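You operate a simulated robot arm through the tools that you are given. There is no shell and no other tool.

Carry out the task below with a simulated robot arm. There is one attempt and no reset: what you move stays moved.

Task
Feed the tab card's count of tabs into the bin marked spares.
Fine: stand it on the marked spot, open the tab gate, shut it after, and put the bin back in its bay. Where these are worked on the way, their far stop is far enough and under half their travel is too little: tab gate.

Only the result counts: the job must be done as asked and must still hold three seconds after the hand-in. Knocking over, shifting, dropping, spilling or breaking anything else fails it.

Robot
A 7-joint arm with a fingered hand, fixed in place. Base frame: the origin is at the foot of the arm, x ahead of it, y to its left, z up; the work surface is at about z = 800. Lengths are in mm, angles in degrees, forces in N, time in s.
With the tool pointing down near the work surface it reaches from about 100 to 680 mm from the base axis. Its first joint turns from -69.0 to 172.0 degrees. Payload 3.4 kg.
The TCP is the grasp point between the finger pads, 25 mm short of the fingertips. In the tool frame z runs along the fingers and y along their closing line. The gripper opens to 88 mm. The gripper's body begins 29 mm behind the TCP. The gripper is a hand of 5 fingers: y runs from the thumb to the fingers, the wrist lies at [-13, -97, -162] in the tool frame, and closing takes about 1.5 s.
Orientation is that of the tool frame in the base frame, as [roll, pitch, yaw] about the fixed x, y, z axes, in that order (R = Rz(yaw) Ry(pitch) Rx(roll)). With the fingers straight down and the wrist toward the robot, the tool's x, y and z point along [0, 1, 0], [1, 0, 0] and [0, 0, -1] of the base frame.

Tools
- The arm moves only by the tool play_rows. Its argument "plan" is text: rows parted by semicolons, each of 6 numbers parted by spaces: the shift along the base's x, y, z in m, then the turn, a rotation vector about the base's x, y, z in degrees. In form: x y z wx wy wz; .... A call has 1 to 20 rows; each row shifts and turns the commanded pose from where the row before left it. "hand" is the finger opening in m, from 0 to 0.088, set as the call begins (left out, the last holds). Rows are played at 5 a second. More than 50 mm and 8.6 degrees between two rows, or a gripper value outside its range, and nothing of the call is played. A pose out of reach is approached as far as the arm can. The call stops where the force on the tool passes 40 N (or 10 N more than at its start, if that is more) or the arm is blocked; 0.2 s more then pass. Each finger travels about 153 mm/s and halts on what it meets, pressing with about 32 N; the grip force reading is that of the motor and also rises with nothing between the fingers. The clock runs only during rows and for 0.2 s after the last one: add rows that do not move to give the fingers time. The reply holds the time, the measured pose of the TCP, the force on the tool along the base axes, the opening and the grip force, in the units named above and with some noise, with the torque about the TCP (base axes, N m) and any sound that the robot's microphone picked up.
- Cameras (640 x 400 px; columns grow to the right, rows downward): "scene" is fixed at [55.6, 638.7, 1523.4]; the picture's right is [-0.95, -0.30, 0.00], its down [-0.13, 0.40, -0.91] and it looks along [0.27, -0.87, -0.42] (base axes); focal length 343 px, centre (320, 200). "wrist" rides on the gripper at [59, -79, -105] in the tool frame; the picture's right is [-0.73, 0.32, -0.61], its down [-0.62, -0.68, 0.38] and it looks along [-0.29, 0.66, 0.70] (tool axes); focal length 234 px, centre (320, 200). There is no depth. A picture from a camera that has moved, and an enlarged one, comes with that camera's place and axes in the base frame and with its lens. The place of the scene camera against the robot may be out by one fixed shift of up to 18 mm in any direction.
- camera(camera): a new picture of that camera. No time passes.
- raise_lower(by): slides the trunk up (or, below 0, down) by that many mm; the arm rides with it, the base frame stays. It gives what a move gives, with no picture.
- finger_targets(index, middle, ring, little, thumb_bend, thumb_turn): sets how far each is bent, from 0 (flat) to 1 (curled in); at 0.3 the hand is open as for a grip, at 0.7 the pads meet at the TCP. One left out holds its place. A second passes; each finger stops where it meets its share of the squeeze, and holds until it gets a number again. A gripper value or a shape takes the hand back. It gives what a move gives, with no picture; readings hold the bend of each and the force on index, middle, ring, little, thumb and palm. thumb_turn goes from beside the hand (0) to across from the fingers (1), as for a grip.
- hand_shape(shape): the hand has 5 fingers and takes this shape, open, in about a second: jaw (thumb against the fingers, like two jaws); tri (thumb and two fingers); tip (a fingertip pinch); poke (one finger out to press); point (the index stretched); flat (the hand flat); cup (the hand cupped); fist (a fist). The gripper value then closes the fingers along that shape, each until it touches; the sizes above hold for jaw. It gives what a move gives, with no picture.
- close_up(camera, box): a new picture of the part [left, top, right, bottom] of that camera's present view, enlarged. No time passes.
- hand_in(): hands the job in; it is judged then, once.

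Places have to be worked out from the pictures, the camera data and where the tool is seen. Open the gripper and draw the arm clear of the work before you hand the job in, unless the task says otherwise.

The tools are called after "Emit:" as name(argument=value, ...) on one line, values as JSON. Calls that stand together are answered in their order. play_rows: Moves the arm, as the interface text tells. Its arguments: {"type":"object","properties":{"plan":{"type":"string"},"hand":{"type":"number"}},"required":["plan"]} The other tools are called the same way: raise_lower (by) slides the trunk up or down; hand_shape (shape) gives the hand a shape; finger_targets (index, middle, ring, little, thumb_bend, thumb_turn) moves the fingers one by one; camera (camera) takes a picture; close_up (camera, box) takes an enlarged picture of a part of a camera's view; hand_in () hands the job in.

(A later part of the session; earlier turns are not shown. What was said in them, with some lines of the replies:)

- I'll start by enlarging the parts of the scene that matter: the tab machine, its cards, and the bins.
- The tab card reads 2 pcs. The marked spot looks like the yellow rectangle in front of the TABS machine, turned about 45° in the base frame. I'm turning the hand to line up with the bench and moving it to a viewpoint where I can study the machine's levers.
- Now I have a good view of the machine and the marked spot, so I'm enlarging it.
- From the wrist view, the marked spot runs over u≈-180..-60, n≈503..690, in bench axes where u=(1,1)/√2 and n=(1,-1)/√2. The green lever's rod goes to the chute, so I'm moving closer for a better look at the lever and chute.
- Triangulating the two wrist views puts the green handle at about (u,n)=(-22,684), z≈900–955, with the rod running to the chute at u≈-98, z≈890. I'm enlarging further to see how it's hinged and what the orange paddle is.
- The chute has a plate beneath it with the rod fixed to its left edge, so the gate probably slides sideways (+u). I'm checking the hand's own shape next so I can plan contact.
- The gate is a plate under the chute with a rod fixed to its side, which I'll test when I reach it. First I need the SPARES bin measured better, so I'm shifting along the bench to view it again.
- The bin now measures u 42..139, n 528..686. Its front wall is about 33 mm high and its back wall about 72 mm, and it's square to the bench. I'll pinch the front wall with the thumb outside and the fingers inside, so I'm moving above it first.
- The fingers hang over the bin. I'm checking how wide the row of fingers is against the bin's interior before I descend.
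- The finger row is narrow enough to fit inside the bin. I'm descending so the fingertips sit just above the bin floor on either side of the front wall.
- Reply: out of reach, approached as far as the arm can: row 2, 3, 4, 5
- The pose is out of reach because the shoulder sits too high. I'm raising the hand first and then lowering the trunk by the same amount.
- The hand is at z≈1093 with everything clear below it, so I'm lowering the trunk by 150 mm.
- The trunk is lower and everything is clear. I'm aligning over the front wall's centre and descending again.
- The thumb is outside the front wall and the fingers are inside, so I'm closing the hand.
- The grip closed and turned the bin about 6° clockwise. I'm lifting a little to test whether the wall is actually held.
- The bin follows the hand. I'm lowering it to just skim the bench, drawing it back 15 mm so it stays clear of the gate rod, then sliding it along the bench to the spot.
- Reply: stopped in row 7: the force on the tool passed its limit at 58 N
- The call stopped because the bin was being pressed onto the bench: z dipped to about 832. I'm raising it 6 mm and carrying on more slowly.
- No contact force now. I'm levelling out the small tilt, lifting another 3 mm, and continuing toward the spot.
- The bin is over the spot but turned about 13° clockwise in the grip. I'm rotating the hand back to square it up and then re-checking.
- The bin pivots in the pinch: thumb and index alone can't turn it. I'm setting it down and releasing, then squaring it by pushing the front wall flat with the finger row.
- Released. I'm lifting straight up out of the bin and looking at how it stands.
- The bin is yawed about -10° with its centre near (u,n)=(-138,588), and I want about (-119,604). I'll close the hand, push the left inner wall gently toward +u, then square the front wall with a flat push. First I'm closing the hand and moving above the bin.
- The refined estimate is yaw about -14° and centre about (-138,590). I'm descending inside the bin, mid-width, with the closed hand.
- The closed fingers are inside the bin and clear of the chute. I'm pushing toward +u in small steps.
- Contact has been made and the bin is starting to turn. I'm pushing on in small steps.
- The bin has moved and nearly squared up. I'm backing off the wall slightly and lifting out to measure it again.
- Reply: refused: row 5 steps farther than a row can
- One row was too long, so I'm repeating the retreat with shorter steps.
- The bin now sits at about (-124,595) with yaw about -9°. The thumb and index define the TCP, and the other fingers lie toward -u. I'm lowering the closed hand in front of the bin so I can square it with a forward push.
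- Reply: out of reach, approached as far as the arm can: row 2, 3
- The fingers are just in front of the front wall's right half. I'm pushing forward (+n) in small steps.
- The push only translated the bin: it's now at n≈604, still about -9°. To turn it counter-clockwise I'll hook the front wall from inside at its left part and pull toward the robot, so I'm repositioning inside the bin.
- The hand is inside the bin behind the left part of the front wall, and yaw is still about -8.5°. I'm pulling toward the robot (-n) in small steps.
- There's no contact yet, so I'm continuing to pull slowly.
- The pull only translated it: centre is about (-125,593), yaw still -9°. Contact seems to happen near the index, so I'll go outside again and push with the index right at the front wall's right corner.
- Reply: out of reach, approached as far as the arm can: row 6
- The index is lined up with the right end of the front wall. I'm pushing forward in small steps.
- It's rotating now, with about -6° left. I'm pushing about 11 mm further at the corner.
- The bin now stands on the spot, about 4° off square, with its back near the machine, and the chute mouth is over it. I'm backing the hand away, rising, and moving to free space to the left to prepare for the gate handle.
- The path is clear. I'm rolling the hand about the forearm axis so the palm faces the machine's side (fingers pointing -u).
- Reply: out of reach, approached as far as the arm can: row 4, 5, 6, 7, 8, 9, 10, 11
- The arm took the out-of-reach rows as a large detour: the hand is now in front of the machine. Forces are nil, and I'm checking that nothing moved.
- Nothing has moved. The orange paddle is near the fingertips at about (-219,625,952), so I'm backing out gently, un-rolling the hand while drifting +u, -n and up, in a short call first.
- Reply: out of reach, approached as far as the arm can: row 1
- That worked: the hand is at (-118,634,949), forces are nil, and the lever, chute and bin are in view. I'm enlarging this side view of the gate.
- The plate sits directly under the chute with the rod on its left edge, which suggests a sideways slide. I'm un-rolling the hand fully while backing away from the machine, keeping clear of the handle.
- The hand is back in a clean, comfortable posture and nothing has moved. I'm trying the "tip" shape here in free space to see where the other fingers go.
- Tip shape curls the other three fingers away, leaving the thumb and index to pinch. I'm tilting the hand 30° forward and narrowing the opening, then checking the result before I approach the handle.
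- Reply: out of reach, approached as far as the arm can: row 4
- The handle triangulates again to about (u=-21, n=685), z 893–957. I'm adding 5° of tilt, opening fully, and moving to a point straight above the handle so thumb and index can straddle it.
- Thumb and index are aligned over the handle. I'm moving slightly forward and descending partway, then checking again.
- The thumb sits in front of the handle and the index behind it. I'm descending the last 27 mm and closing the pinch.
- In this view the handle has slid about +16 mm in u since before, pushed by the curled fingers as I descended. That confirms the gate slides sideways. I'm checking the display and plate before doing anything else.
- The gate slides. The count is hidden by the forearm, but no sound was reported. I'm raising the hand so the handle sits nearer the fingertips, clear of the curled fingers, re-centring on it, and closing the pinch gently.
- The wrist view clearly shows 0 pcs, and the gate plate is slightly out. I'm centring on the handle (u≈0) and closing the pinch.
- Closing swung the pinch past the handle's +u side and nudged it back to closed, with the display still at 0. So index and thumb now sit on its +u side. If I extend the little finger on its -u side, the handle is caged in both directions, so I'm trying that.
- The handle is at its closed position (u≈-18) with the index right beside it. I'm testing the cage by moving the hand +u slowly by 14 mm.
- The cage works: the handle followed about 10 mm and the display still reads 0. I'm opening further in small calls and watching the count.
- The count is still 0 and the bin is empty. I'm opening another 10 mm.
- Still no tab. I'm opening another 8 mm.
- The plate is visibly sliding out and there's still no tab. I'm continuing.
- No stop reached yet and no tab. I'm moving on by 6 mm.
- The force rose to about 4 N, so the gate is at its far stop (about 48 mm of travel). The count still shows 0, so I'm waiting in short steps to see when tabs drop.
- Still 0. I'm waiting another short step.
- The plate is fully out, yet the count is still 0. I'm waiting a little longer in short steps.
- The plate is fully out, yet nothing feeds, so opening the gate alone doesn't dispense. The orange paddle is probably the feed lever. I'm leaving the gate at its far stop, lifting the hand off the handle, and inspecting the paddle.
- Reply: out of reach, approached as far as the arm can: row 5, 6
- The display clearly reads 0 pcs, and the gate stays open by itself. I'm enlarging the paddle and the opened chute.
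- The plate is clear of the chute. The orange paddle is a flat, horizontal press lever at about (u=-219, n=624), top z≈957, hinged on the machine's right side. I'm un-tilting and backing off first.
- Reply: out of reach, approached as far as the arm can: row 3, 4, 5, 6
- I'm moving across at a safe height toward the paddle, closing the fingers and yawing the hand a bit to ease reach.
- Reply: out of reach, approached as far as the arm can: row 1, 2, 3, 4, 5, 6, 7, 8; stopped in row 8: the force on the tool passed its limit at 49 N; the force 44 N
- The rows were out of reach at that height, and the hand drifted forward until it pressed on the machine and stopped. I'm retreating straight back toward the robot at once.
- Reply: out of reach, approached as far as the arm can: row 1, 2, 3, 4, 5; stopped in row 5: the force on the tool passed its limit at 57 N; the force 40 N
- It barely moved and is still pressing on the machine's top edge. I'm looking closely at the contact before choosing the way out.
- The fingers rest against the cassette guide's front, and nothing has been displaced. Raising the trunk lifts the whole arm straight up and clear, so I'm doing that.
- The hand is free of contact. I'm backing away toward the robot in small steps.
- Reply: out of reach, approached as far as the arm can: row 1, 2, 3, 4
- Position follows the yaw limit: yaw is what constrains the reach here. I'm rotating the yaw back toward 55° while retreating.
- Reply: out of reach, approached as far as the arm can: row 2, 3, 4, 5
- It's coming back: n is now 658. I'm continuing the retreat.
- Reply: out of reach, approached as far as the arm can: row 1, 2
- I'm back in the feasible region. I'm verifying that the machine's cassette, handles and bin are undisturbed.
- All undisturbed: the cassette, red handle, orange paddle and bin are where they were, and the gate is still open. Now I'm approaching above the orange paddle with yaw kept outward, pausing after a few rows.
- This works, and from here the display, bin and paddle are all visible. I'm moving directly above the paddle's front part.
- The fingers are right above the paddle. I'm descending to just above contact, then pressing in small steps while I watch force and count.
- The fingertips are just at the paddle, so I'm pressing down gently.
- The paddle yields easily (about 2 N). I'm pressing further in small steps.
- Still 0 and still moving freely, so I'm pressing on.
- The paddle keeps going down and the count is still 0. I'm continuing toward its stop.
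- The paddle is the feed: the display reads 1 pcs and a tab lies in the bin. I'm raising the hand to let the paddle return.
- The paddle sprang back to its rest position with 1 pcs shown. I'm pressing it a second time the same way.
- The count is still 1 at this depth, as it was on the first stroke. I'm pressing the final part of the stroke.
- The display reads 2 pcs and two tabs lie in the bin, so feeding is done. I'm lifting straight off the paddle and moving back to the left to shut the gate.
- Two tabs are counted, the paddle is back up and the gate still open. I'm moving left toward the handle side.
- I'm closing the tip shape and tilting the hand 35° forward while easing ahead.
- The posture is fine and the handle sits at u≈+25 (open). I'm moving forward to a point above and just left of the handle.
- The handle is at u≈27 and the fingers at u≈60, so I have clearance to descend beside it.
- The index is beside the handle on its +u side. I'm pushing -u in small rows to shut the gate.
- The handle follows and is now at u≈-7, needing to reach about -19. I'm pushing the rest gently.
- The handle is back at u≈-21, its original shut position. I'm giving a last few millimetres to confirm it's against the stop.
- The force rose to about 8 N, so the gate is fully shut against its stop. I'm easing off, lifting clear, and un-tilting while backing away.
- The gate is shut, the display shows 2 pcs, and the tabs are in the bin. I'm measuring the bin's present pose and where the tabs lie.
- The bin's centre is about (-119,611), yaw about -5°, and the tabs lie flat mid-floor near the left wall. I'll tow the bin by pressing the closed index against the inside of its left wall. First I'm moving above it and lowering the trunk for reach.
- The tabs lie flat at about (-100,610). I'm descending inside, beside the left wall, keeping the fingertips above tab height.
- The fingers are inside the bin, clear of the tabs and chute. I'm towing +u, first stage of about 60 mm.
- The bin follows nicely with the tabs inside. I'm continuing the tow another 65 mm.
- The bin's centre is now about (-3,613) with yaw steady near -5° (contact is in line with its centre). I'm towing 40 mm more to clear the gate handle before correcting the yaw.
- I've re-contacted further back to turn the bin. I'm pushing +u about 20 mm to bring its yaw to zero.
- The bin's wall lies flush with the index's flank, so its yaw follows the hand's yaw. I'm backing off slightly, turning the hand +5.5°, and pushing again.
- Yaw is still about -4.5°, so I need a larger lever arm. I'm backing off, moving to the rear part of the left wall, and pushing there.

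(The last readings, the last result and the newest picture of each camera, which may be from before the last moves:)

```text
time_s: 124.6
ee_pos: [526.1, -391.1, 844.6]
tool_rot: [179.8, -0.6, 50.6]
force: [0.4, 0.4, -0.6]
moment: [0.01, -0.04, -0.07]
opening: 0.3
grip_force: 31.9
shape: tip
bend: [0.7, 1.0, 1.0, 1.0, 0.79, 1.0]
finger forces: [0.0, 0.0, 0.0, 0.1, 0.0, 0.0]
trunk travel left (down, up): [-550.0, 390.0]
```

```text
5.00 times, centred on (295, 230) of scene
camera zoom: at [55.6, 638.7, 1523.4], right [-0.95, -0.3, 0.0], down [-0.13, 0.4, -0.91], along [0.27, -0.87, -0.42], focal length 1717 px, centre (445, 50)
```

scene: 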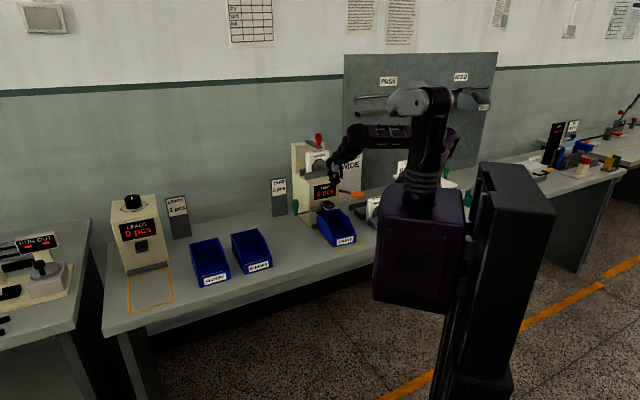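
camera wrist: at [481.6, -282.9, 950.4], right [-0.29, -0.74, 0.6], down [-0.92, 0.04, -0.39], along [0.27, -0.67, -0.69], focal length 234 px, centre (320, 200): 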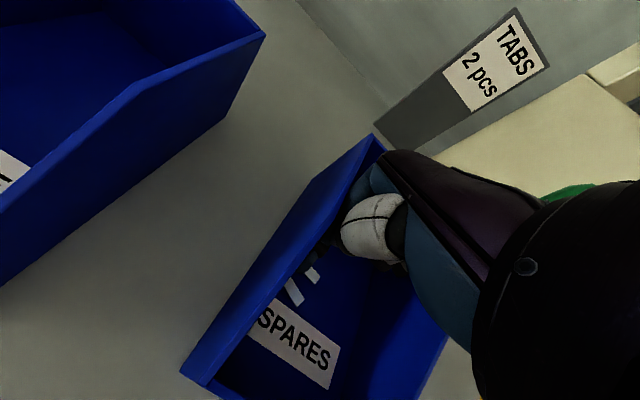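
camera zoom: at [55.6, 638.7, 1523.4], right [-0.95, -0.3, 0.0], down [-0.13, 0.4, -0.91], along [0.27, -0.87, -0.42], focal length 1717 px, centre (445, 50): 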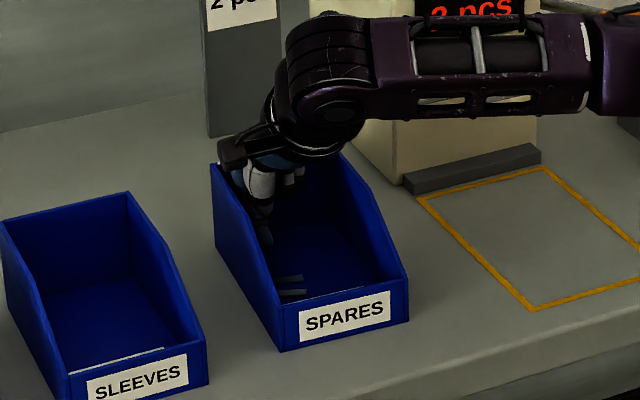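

I'm positioned at the rear of the left wall and pushing +u gently.

Emit:
play_rows(plan="0.0042 0.0042 0 0 0 0; 0.0035 0.0035 0 0 0 0; 0.0035 0.0035 0 0 0 0; 0.0028 0.0028 0 0 0 0; 0 0 0 0 0 0")

Emit:
close_up(camera="wrist", box=[160, 120, 400, 400])

Emit:
close_up(camera="scene", box=[255, 190, 335, 270])

```text
time_s: 125.8
ee_pos: [539.1, -377.4, 844.5]
tool_rot: [179.7, -0.4, 50.6]
force: [-0.3, -0.7, 0.2]
moment: [-0.01, -0.02, -0.01]
opening: 0.1
grip_force: 31.7
shape: tip
bend: [0.7, 1.0, 1.0, 1.0, 0.79, 1.0]
finger forces: [0.5, 0.1, 0.1, 0.1, 0.0, 0.1]
trunk travel left (down, up): [-550.0, 390.0]
```

```text
1.43 times, centred on (280, 260) of wrist
camera zoom: at [513.8, -283.0, 950.2], right [-0.22, -0.77, 0.6], down [-0.92, -0.05, -0.39], along [0.33, -0.64, -0.69], focal length 334 px, centre (377, 114)
```

zoom: 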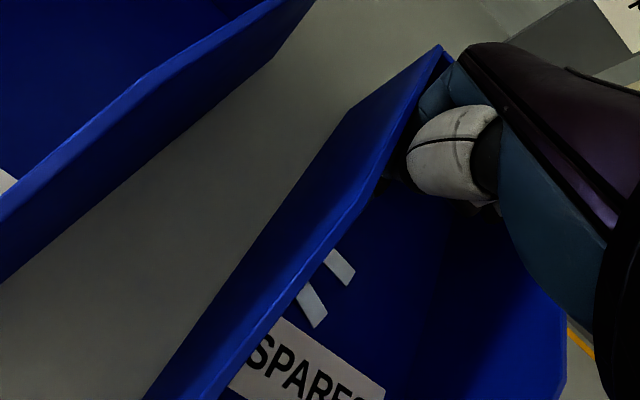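

```text
5.00 times, centred on (295, 230) of scene
camera zoom: at [55.6, 638.7, 1523.4], right [-0.95, -0.3, 0.0], down [-0.13, 0.4, -0.91], along [0.27, -0.87, -0.42], focal length 1717 px, centre (445, 50)
```

zoom: 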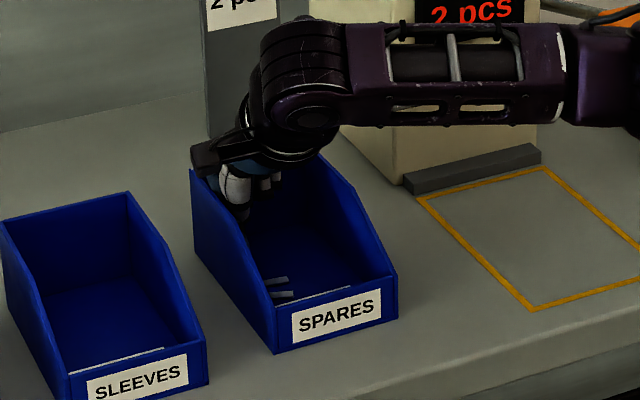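

The bin has squared up. I'm backing off the wall and lifting out to measure its pose precisely against its bay.

Emit:
play_rows(plan="-0.0064 -0.0064 0 0 0 0; -0.0064 -0.0064 0.02 0 0 0; 0 0 0.035 0 0 0; -0.01 0.01 0.035 0 0 0; -0.0177 0.0177 0.03 0 0 0; -0.0212 0.0212 0.02 0 0 0; -0.0212 0.0212 0 0 0 0; 0 0 0 0 0 0; 0 0 0 0 0 0")

Emit:
camera(camera="wrist")

Emit:
close_up(camera="scene", box=[180, 215, 340, 295])

```text
time_s: 127.8
ee_pos: [456.2, -320.2, 985.8]
tool_rot: [179.7, -0.5, 50.5]
force: [-0.3, 0.7, 0.4]
moment: [-0.01, 0.01, -0.03]
opening: 0.1
grip_force: 31.8
shape: tip
bend: [0.7, 1.0, 1.0, 1.0, 0.79, 1.0]
finger forces: [0.0, 0.1, 0.1, 0.0, 0.1, 0.1]
trunk travel left (down, up): [-550.0, 390.0]
```

```text
taken
camera wrist: at [430.6, -225.6, 1090.2], right [-0.22, -0.77, 0.6], down [-0.92, -0.05, -0.39], along [0.33, -0.64, -0.69], focal length 234 px, centre (320, 200)
```

wrist: 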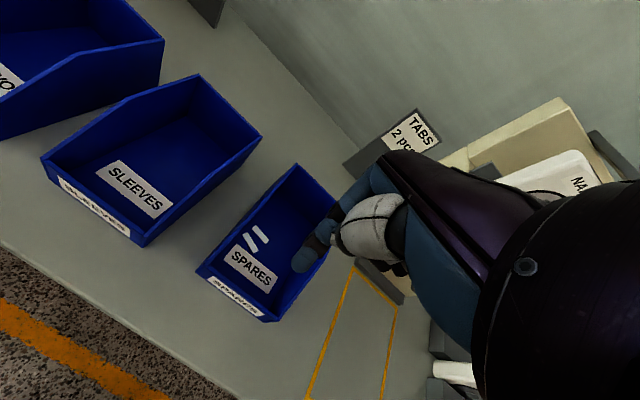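

```text
4.00 times, centred on (260, 255) of scene
camera zoom: at [55.6, 638.7, 1523.4], right [-0.95, -0.3, 0.0], down [-0.13, 0.4, -0.91], along [0.27, -0.87, -0.42], focal length 1374 px, centre (560, -20)
```

zoom: 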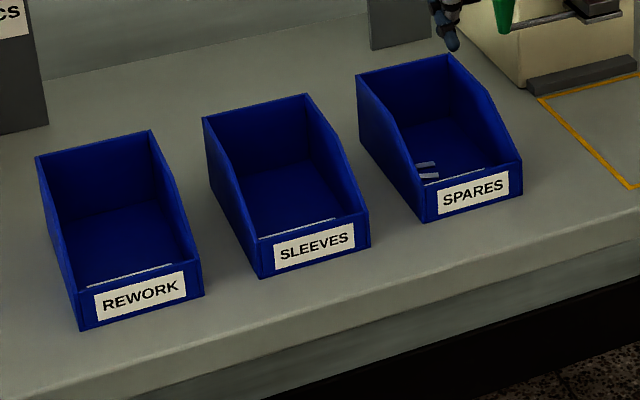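

Comparing with the first picture, the bin needs about +8 mm in u and -13 mm in n, with yaw fine. I'm going back inside to pull the front wall toward the robot at its middle.

Emit:
play_rows(plan="0.0134 -0.0276 0 0 0 0; 0 0 -0.035 0 0 0; 0 0 -0.04 0 0 0; 0 0 -0.035 0 0 0; 0 0 -0.02 0 0 0; 0 0 -0.01 0 0 0; 0 0 0 0 0 0; 0 0 0 0 0 0")

Emit:
camera(camera="wrist")

Emit:
close_up(camera="scene", box=[245, 195, 325, 275])

```text
time_s: 129.6
ee_pos: [469.1, -347.7, 845.5]
tool_rot: [179.7, -0.5, 50.4]
force: [-0.4, -0.1, 0.6]
moment: [-0.02, 0.02, 0.0]
opening: 0.0
grip_force: 32.4
shape: tip
bend: [0.7, 1.0, 1.0, 1.0, 0.79, 1.0]
finger forces: [0.0, 0.0, 0.1, 0.0, 0.0, 0.0]
trunk travel left (down, up): [-550.0, 390.0]
```

```text
taken
camera wrist: at [443.4, -253.4, 950.7], right [-0.22, -0.77, 0.6], down [-0.92, -0.05, -0.39], along [0.33, -0.64, -0.69], focal length 234 px, centre (320, 200)
```

wrist: 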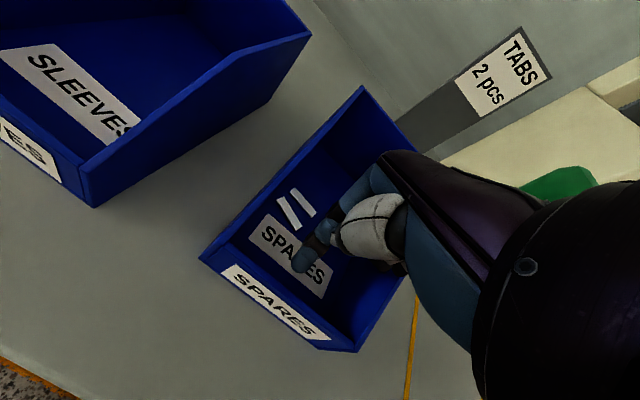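

```text
5.00 times, centred on (285, 235) of scene
camera zoom: at [55.6, 638.7, 1523.4], right [-0.95, -0.3, 0.0], down [-0.13, 0.4, -0.91], along [0.27, -0.87, -0.42], focal length 1717 px, centre (495, 25)
```

zoom: 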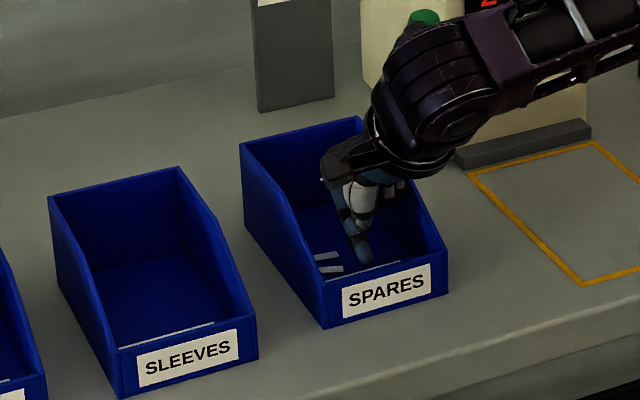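

I'm inside, mid-width, behind the front wall. I'm pulling toward the robot in small steps.

Emit:
play_rows(plan="-0.0057 0.0057 0 0 0 0; -0.0042 0.0042 0 0 0 0; -0.0028 0.0028 0 0 0 0; -0.0028 0.0028 0 0 0 0; -0.0028 0.0028 0 0 0 0; 0 0 0 0 0 0")

Emit:
camera(camera="wrist")

Emit:
close_up(camera="scene", box=[245, 195, 325, 275])

```text
time_s: 131.0
ee_pos: [450.9, -329.2, 846.2]
tool_rot: [179.7, -0.5, 50.5]
force: [0.3, 0.8, -0.5]
moment: [-0.02, -0.04, 0.0]
opening: 0.0
grip_force: 31.8
shape: tip
bend: [0.7, 1.0, 1.0, 1.0, 0.79, 1.0]
finger forces: [0.3, 0.0, 0.0, 0.0, 0.1, 0.0]
trunk travel left (down, up): [-550.0, 390.0]
```

```text
taken
camera wrist: at [425.7, -235.0, 950.1], right [-0.22, -0.77, 0.6], down [-0.92, -0.05, -0.39], along [0.33, -0.64, -0.69], focal length 234 px, centre (320, 200)
```

wrist: 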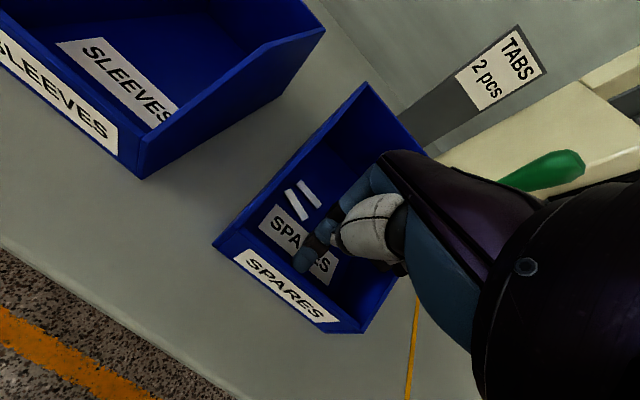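

```text
5.00 times, centred on (285, 235) of scene
camera zoom: at [55.6, 638.7, 1523.4], right [-0.95, -0.3, 0.0], down [-0.13, 0.4, -0.91], along [0.27, -0.87, -0.42], focal length 1717 px, centre (495, 25)
```

zoom: 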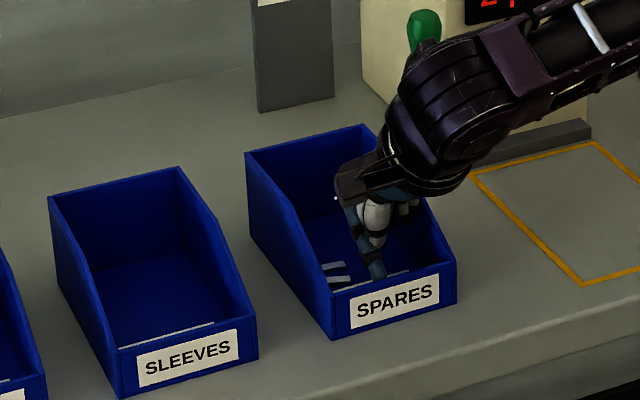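

The bin is now within about 5 mm of its bay: u is about 5 mm short and n is right. I'm releasing the front wall and nudging the left wall +u near its middle.

Emit:
play_rows(plan="0.0071 -0.0071 0 0 0 0; 0.0141 -0.0141 0 0 0 0; 0.0092 -0.0049 0 0 0 0; 0.0106 0.0106 0 0 0 0; 0.005 0.005 0 0 0 0; 0 0 0 0 0 0")

Emit:
camera(camera="wrist")

Emit:
close_up(camera="scene", box=[245, 195, 325, 275])

```text
time_s: 132.4
ee_pos: [497.2, -338.9, 844.8]
tool_rot: [179.6, -0.5, 50.5]
force: [-0.5, -0.2, -0.6]
moment: [0.02, 0.0, 0.02]
opening: 0.3
grip_force: 31.3
shape: tip
bend: [0.7, 1.0, 1.0, 1.0, 0.79, 1.0]
finger forces: [0.0, 0.1, 0.1, 0.0, 0.0, 0.0]
trunk travel left (down, up): [-550.0, 390.0]
```

```text
taken
camera wrist: at [472.3, -245.1, 949.8], right [-0.22, -0.77, 0.6], down [-0.92, -0.05, -0.39], along [0.33, -0.64, -0.69], focal length 234 px, centre (320, 200)
```

wrist: 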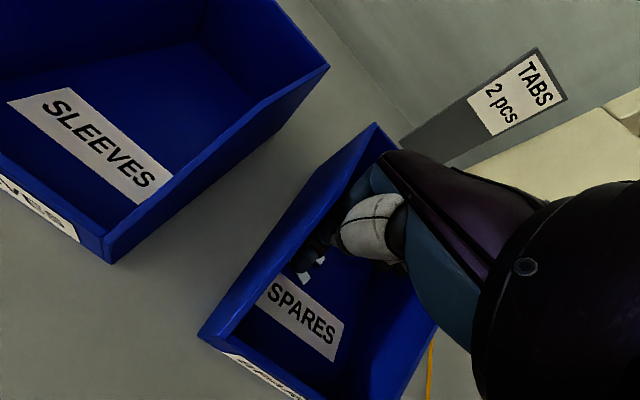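

```text
5.00 times, centred on (285, 235) of scene
camera zoom: at [55.6, 638.7, 1523.4], right [-0.95, -0.3, 0.0], down [-0.13, 0.4, -0.91], along [0.27, -0.87, -0.42], focal length 1717 px, centre (495, 25)
```

zoom: 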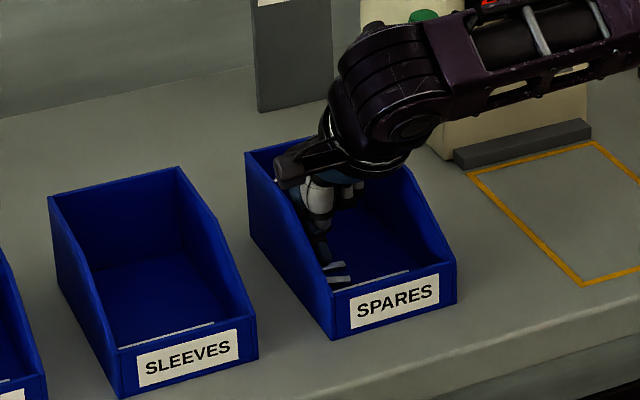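

I'm near contact and pushing +u about 10 mm.

Emit:
play_rows(plan="0.0028 0.0028 0 0 0 0; 0.0021 0.0021 0 0 0 0; 0.0021 0.0021 0 0 0 0; 0 0 0 0 0 0")

Emit:
close_up(camera="scene", box=[245, 195, 325, 275])

```text
time_s: 133.4
ee_pos: [504.9, -331.2, 844.1]
tool_rot: [179.7, -0.4, 50.6]
force: [0.5, -0.1, 0.1]
moment: [-0.03, 0.01, -0.01]
opening: 0.1
grip_force: 32.1
shape: tip
bend: [0.7, 1.0, 1.0, 1.0, 0.79, 1.0]
finger forces: [0.5, 0.0, 0.0, 0.1, 0.1, 0.0]
trunk travel left (down, up): [-550.0, 390.0]
```

```text
5.00 times, centred on (285, 235) of scene
camera zoom: at [55.6, 638.7, 1523.4], right [-0.95, -0.3, 0.0], down [-0.13, 0.4, -0.91], along [0.27, -0.87, -0.42], focal length 1717 px, centre (495, 25)
```

zoom: 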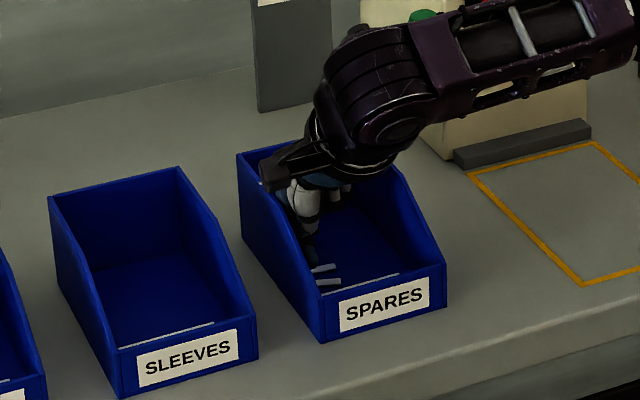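

The bin looks within a few millimetres of its original place. I'm backing off, lifting out and moving the hand clear so I can compare with the very first picture.

Emit:
play_rows(plan="-0.0064 -0.0064 0 0 0 0; -0.005 -0.005 0.025 0 0 0; 0 0 0.035 0 0 0; -0.01 0.01 0.035 0 0 0; -0.02 0.01 0.03 0 0 0; -0.03 0 0.01 0 0 0; -0.03 -0.01 0 0 0 0; -0.03 -0.01 0 0 0 0; -0.03 -0.01 0 0 0 0; 0 0 0 0 0 0; 0 0 0 0 0 0")

Emit:
close_up(camera="scene", box=[100, 170, 330, 320])

Emit:
camera(camera="wrist")

```text
time_s: 135.8
ee_pos: [432.9, -325.6, 973.9]
tool_rot: [179.8, -0.5, 50.5]
force: [-0.2, 0.4, -0.5]
moment: [0.0, 0.0, 0.03]
opening: 0.0
grip_force: 32.3
shape: tip
bend: [0.7, 1.0, 1.0, 1.0, 0.79, 1.0]
finger forces: [0.1, 0.1, 0.1, 0.0, 0.0, 0.1]
out of reach, approached as far as the arm can: row 7, 8, 9
trunk travel left (down, up): [-550.0, 390.0]
```

```text
2.67 times, centred on (215, 245) of scene
camera zoom: at [55.6, 638.7, 1523.4], right [-0.95, -0.3, 0.0], down [-0.13, 0.4, -0.91], along [0.27, -0.87, -0.42], focal length 916 px, centre (600, 80)
```

zoom: 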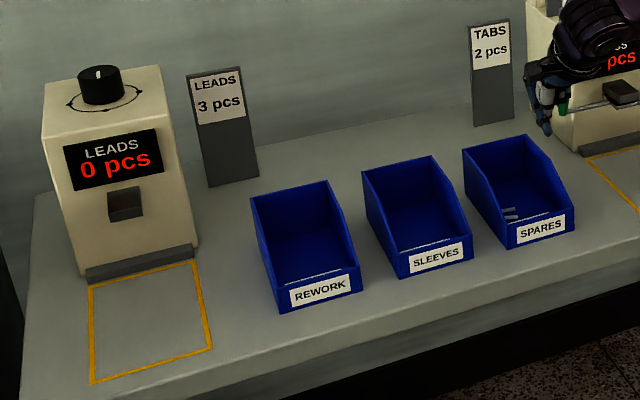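

```text
taken
camera wrist: at [407.0, -231.7, 1078.6], right [-0.22, -0.77, 0.6], down [-0.92, -0.05, -0.39], along [0.33, -0.64, -0.7], focal length 234 px, centre (320, 200)
```

wrist: 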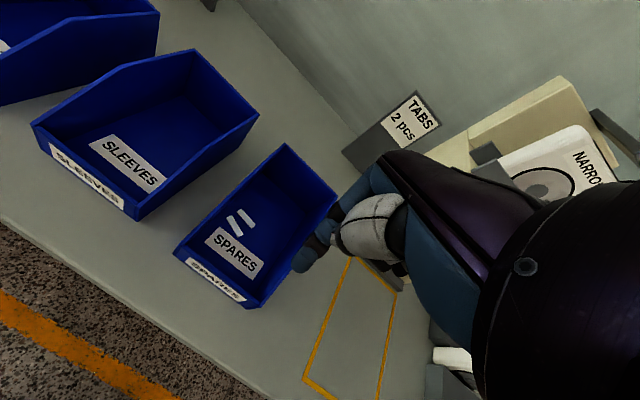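

SPARES now overlays its original place to within about a pixel, with both tabs inside. I'm moving the hand further away and re-checking the machine and bin against the first close-up.

Emit:
play_rows(plan="-0.01 0.01 0.01 0 0 0; -0.01 0.02 0.01 0 0 2; -0.01 0.03 0.01 0 0 3; -0.01 0.03 0.01 0 0 3; -0.01 0.03 0.01 0 0 3; 0 0 0 0 0 0; 0 0 0 0 0 0", hand=0.088)

Emit:
close_up(camera="scene", box=[260, 120, 390, 260])

Emit:
camera(camera="scene")

Emit:
camera(camera="wrist")

```text
time_s: 137.4
ee_pos: [389.5, -202.8, 1021.1]
tool_rot: [179.6, -0.3, 61.5]
force: [-0.3, 0.4, 0.2]
moment: [-0.03, -0.02, 0.0]
opening: 87.9
grip_force: 0.0
shape: tip
bend: [0.3, 0.98, 0.99, 0.99, 0.3, 0.98]
finger forces: [0.0, 0.1, 0.1, 0.0, 0.0, 0.0]
out of reach, approached as far as the arm can: row 1
trunk travel left (down, up): [-550.0, 390.0]
```

```text
2.86 times, centred on (325, 190) of scene
camera zoom: at [55.6, 638.7, 1523.4], right [-0.95, -0.3, 0.0], down [-0.13, 0.4, -0.91], along [0.27, -0.87, -0.42], focal length 981 px, centre (306, 229)
```

zoom: 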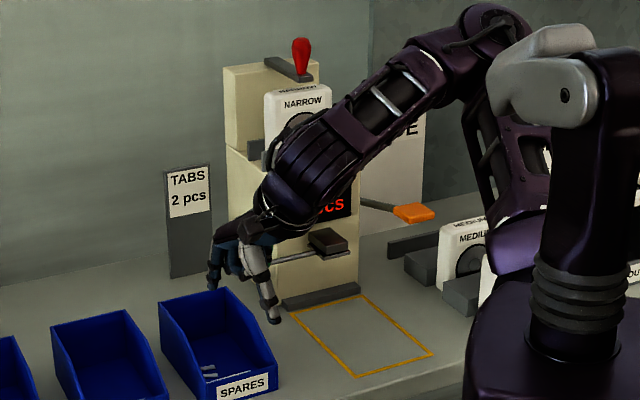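

```text
taken
```

scene: 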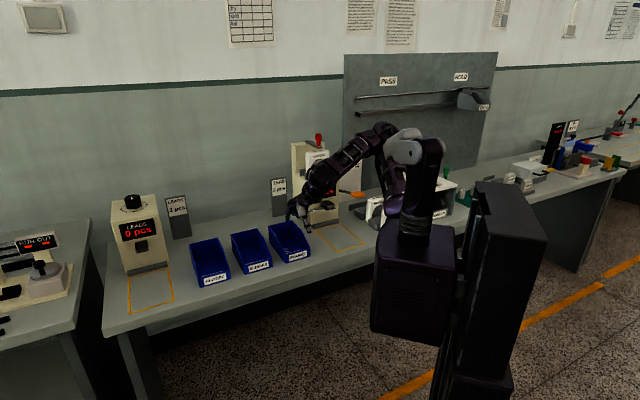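

```text
taken
camera wrist: at [346.3, -113.8, 1126.9], right [-0.07, -0.79, 0.6], down [-0.89, -0.22, -0.39], along [0.45, -0.56, -0.69], focal length 234 px, centre (320, 200)
```

wrist: 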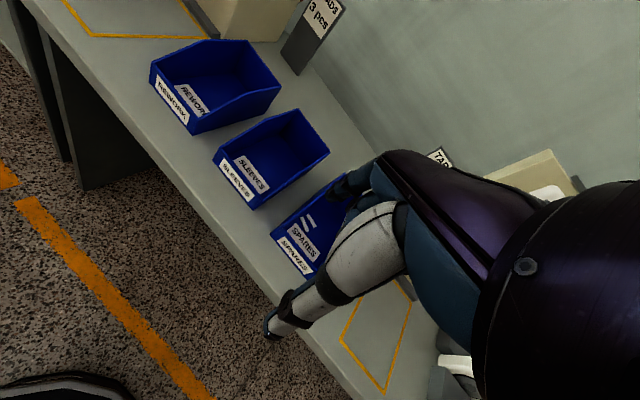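

SPARES matches its original outline. I'm raising the trunk to draw the arm up and clear, then verifying the gate and display.

Emit:
raise_lower(by=150)

Emit:
play_rows(plan="-0.03 0.03 0.01 0 0 0; -0.03 0.03 0.01 0 0 0; -0.02 0.03 0.01 0 0 0; 0 0 0 0 0 0")

Emit:
close_up(camera="scene", box=[260, 120, 390, 260])

Emit:
camera(camera="scene")

```text
time_s: 139.1
ee_pos: [388.6, -201.5, 1170.8]
tool_rot: [179.7, -0.5, 61.4]
force: [-0.1, 0.0, 0.2]
moment: [0.01, 0.02, -0.01]
opening: 87.8
grip_force: 0.1
shape: tip
bend: [0.3, 0.98, 0.99, 0.99, 0.3, 0.98]
finger forces: [0.0, 0.1, 0.0, 0.1, 0.0, 0.0]
trunk travel left (down, up): [-700.0, 240.0]
```

```text
time_s: 140.1
ee_pos: [317.3, -110.1, 1209.1]
tool_rot: [179.8, -0.5, 61.6]
force: [-0.1, -0.2, -0.5]
moment: [0.04, -0.01, 0.01]
opening: 87.8
grip_force: 0.1
shape: tip
bend: [0.3, 0.98, 0.99, 0.99, 0.3, 0.98]
finger forces: [0.0, 0.0, 0.0, 0.1, 0.1, 0.1]
out of reach, approached as far as the arm can: row 2
trunk travel left (down, up): [-700.0, 240.0]
```

```text
2.86 times, centred on (325, 190) of scene
camera zoom: at [55.6, 638.7, 1523.4], right [-0.95, -0.3, 0.0], down [-0.13, 0.4, -0.91], along [0.27, -0.87, -0.42], focal length 981 px, centre (306, 229)
```

zoom: 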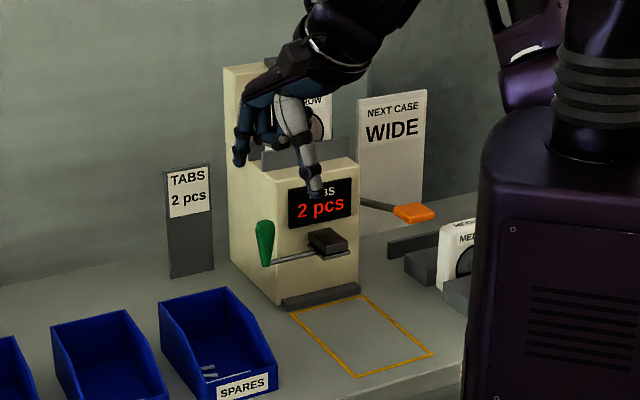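

```text
taken
```

scene: 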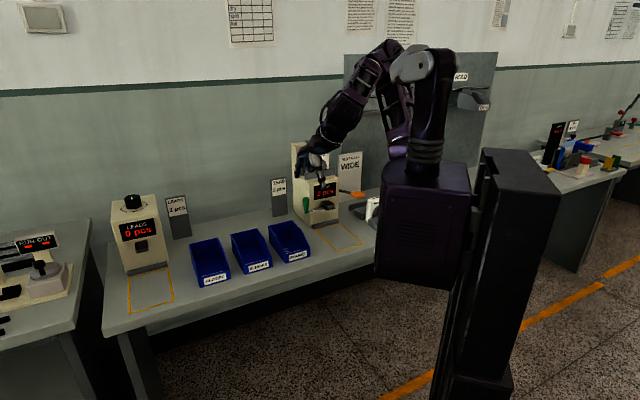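

The gate handle is exactly at its original shut position, the display reads 2 pcs, and the bin is back with two tabs. I'm taking one last close look at the bins before handing in.

Emit:
close_up(camera="scene", box=[180, 215, 340, 295])

Emit:
close_up(camera="scene", box=[302, 180, 350, 225])

```text
4.00 times, centred on (260, 255) of scene
camera zoom: at [55.6, 638.7, 1523.4], right [-0.95, -0.3, 0.0], down [-0.13, 0.4, -0.91], along [0.27, -0.87, -0.42], focal length 1374 px, centre (560, -20)
```

zoom: 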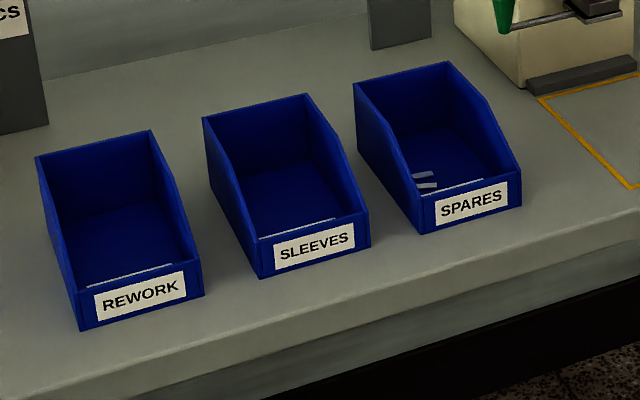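

```text
8.89 times, centred on (326, 202) of scene
camera zoom: at [55.6, 638.7, 1523.4], right [-0.95, -0.3, 0.0], down [-0.13, 0.4, -0.91], along [0.27, -0.87, -0.42], focal length 3053 px, centre (267, 178)
```

zoom: 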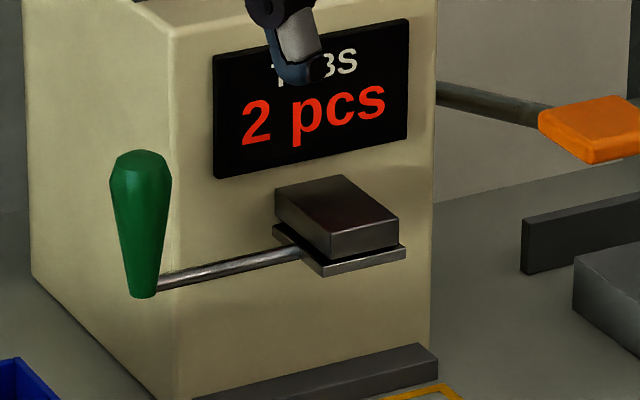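

Everything checks out. Two tabs are in SPARES, the gate is shut exactly as at the start, the bin is squarely back in its bay, and the hand is open and clear of the work. I'm handing in.

Emit:
hand_in()

```text
The job is handed in.
```

The job is handed in. Two tabs, the count on the tab card, are in the SPARES bin, and the machine's display read 2 pcs at the end.

- **Feeding:** I stood the bin on the marked spot and slid the tab gate open to its far stop. Opening the gate alone fed nothing. The orange paddle on the machine's right side turned out to be the feed, so I pressed it twice, one tab per press.
- **Gate:** I pushed it back until it met its stop. It looked the same as in the first pictures.
- **Bin:** SPARES is back in its bay. In the camera view it matches its starting place to within a few millimetres, with both tabs still inside.
- **Spot placement:** while on the marked spot, the bin stood about 5° off square. It was roughly 12 mm further back than centre, close to the machine.
- **Unplanned contact:** on one move the arm drifted out of reach and the hand pressed on the front of the TABS machine, with up to about 57 N. I compared pictures afterwards and saw nothing moved: the cassette, the red handle and the paddle were all where they started.

The hand is open and the arm is drawn back clear of the bench.
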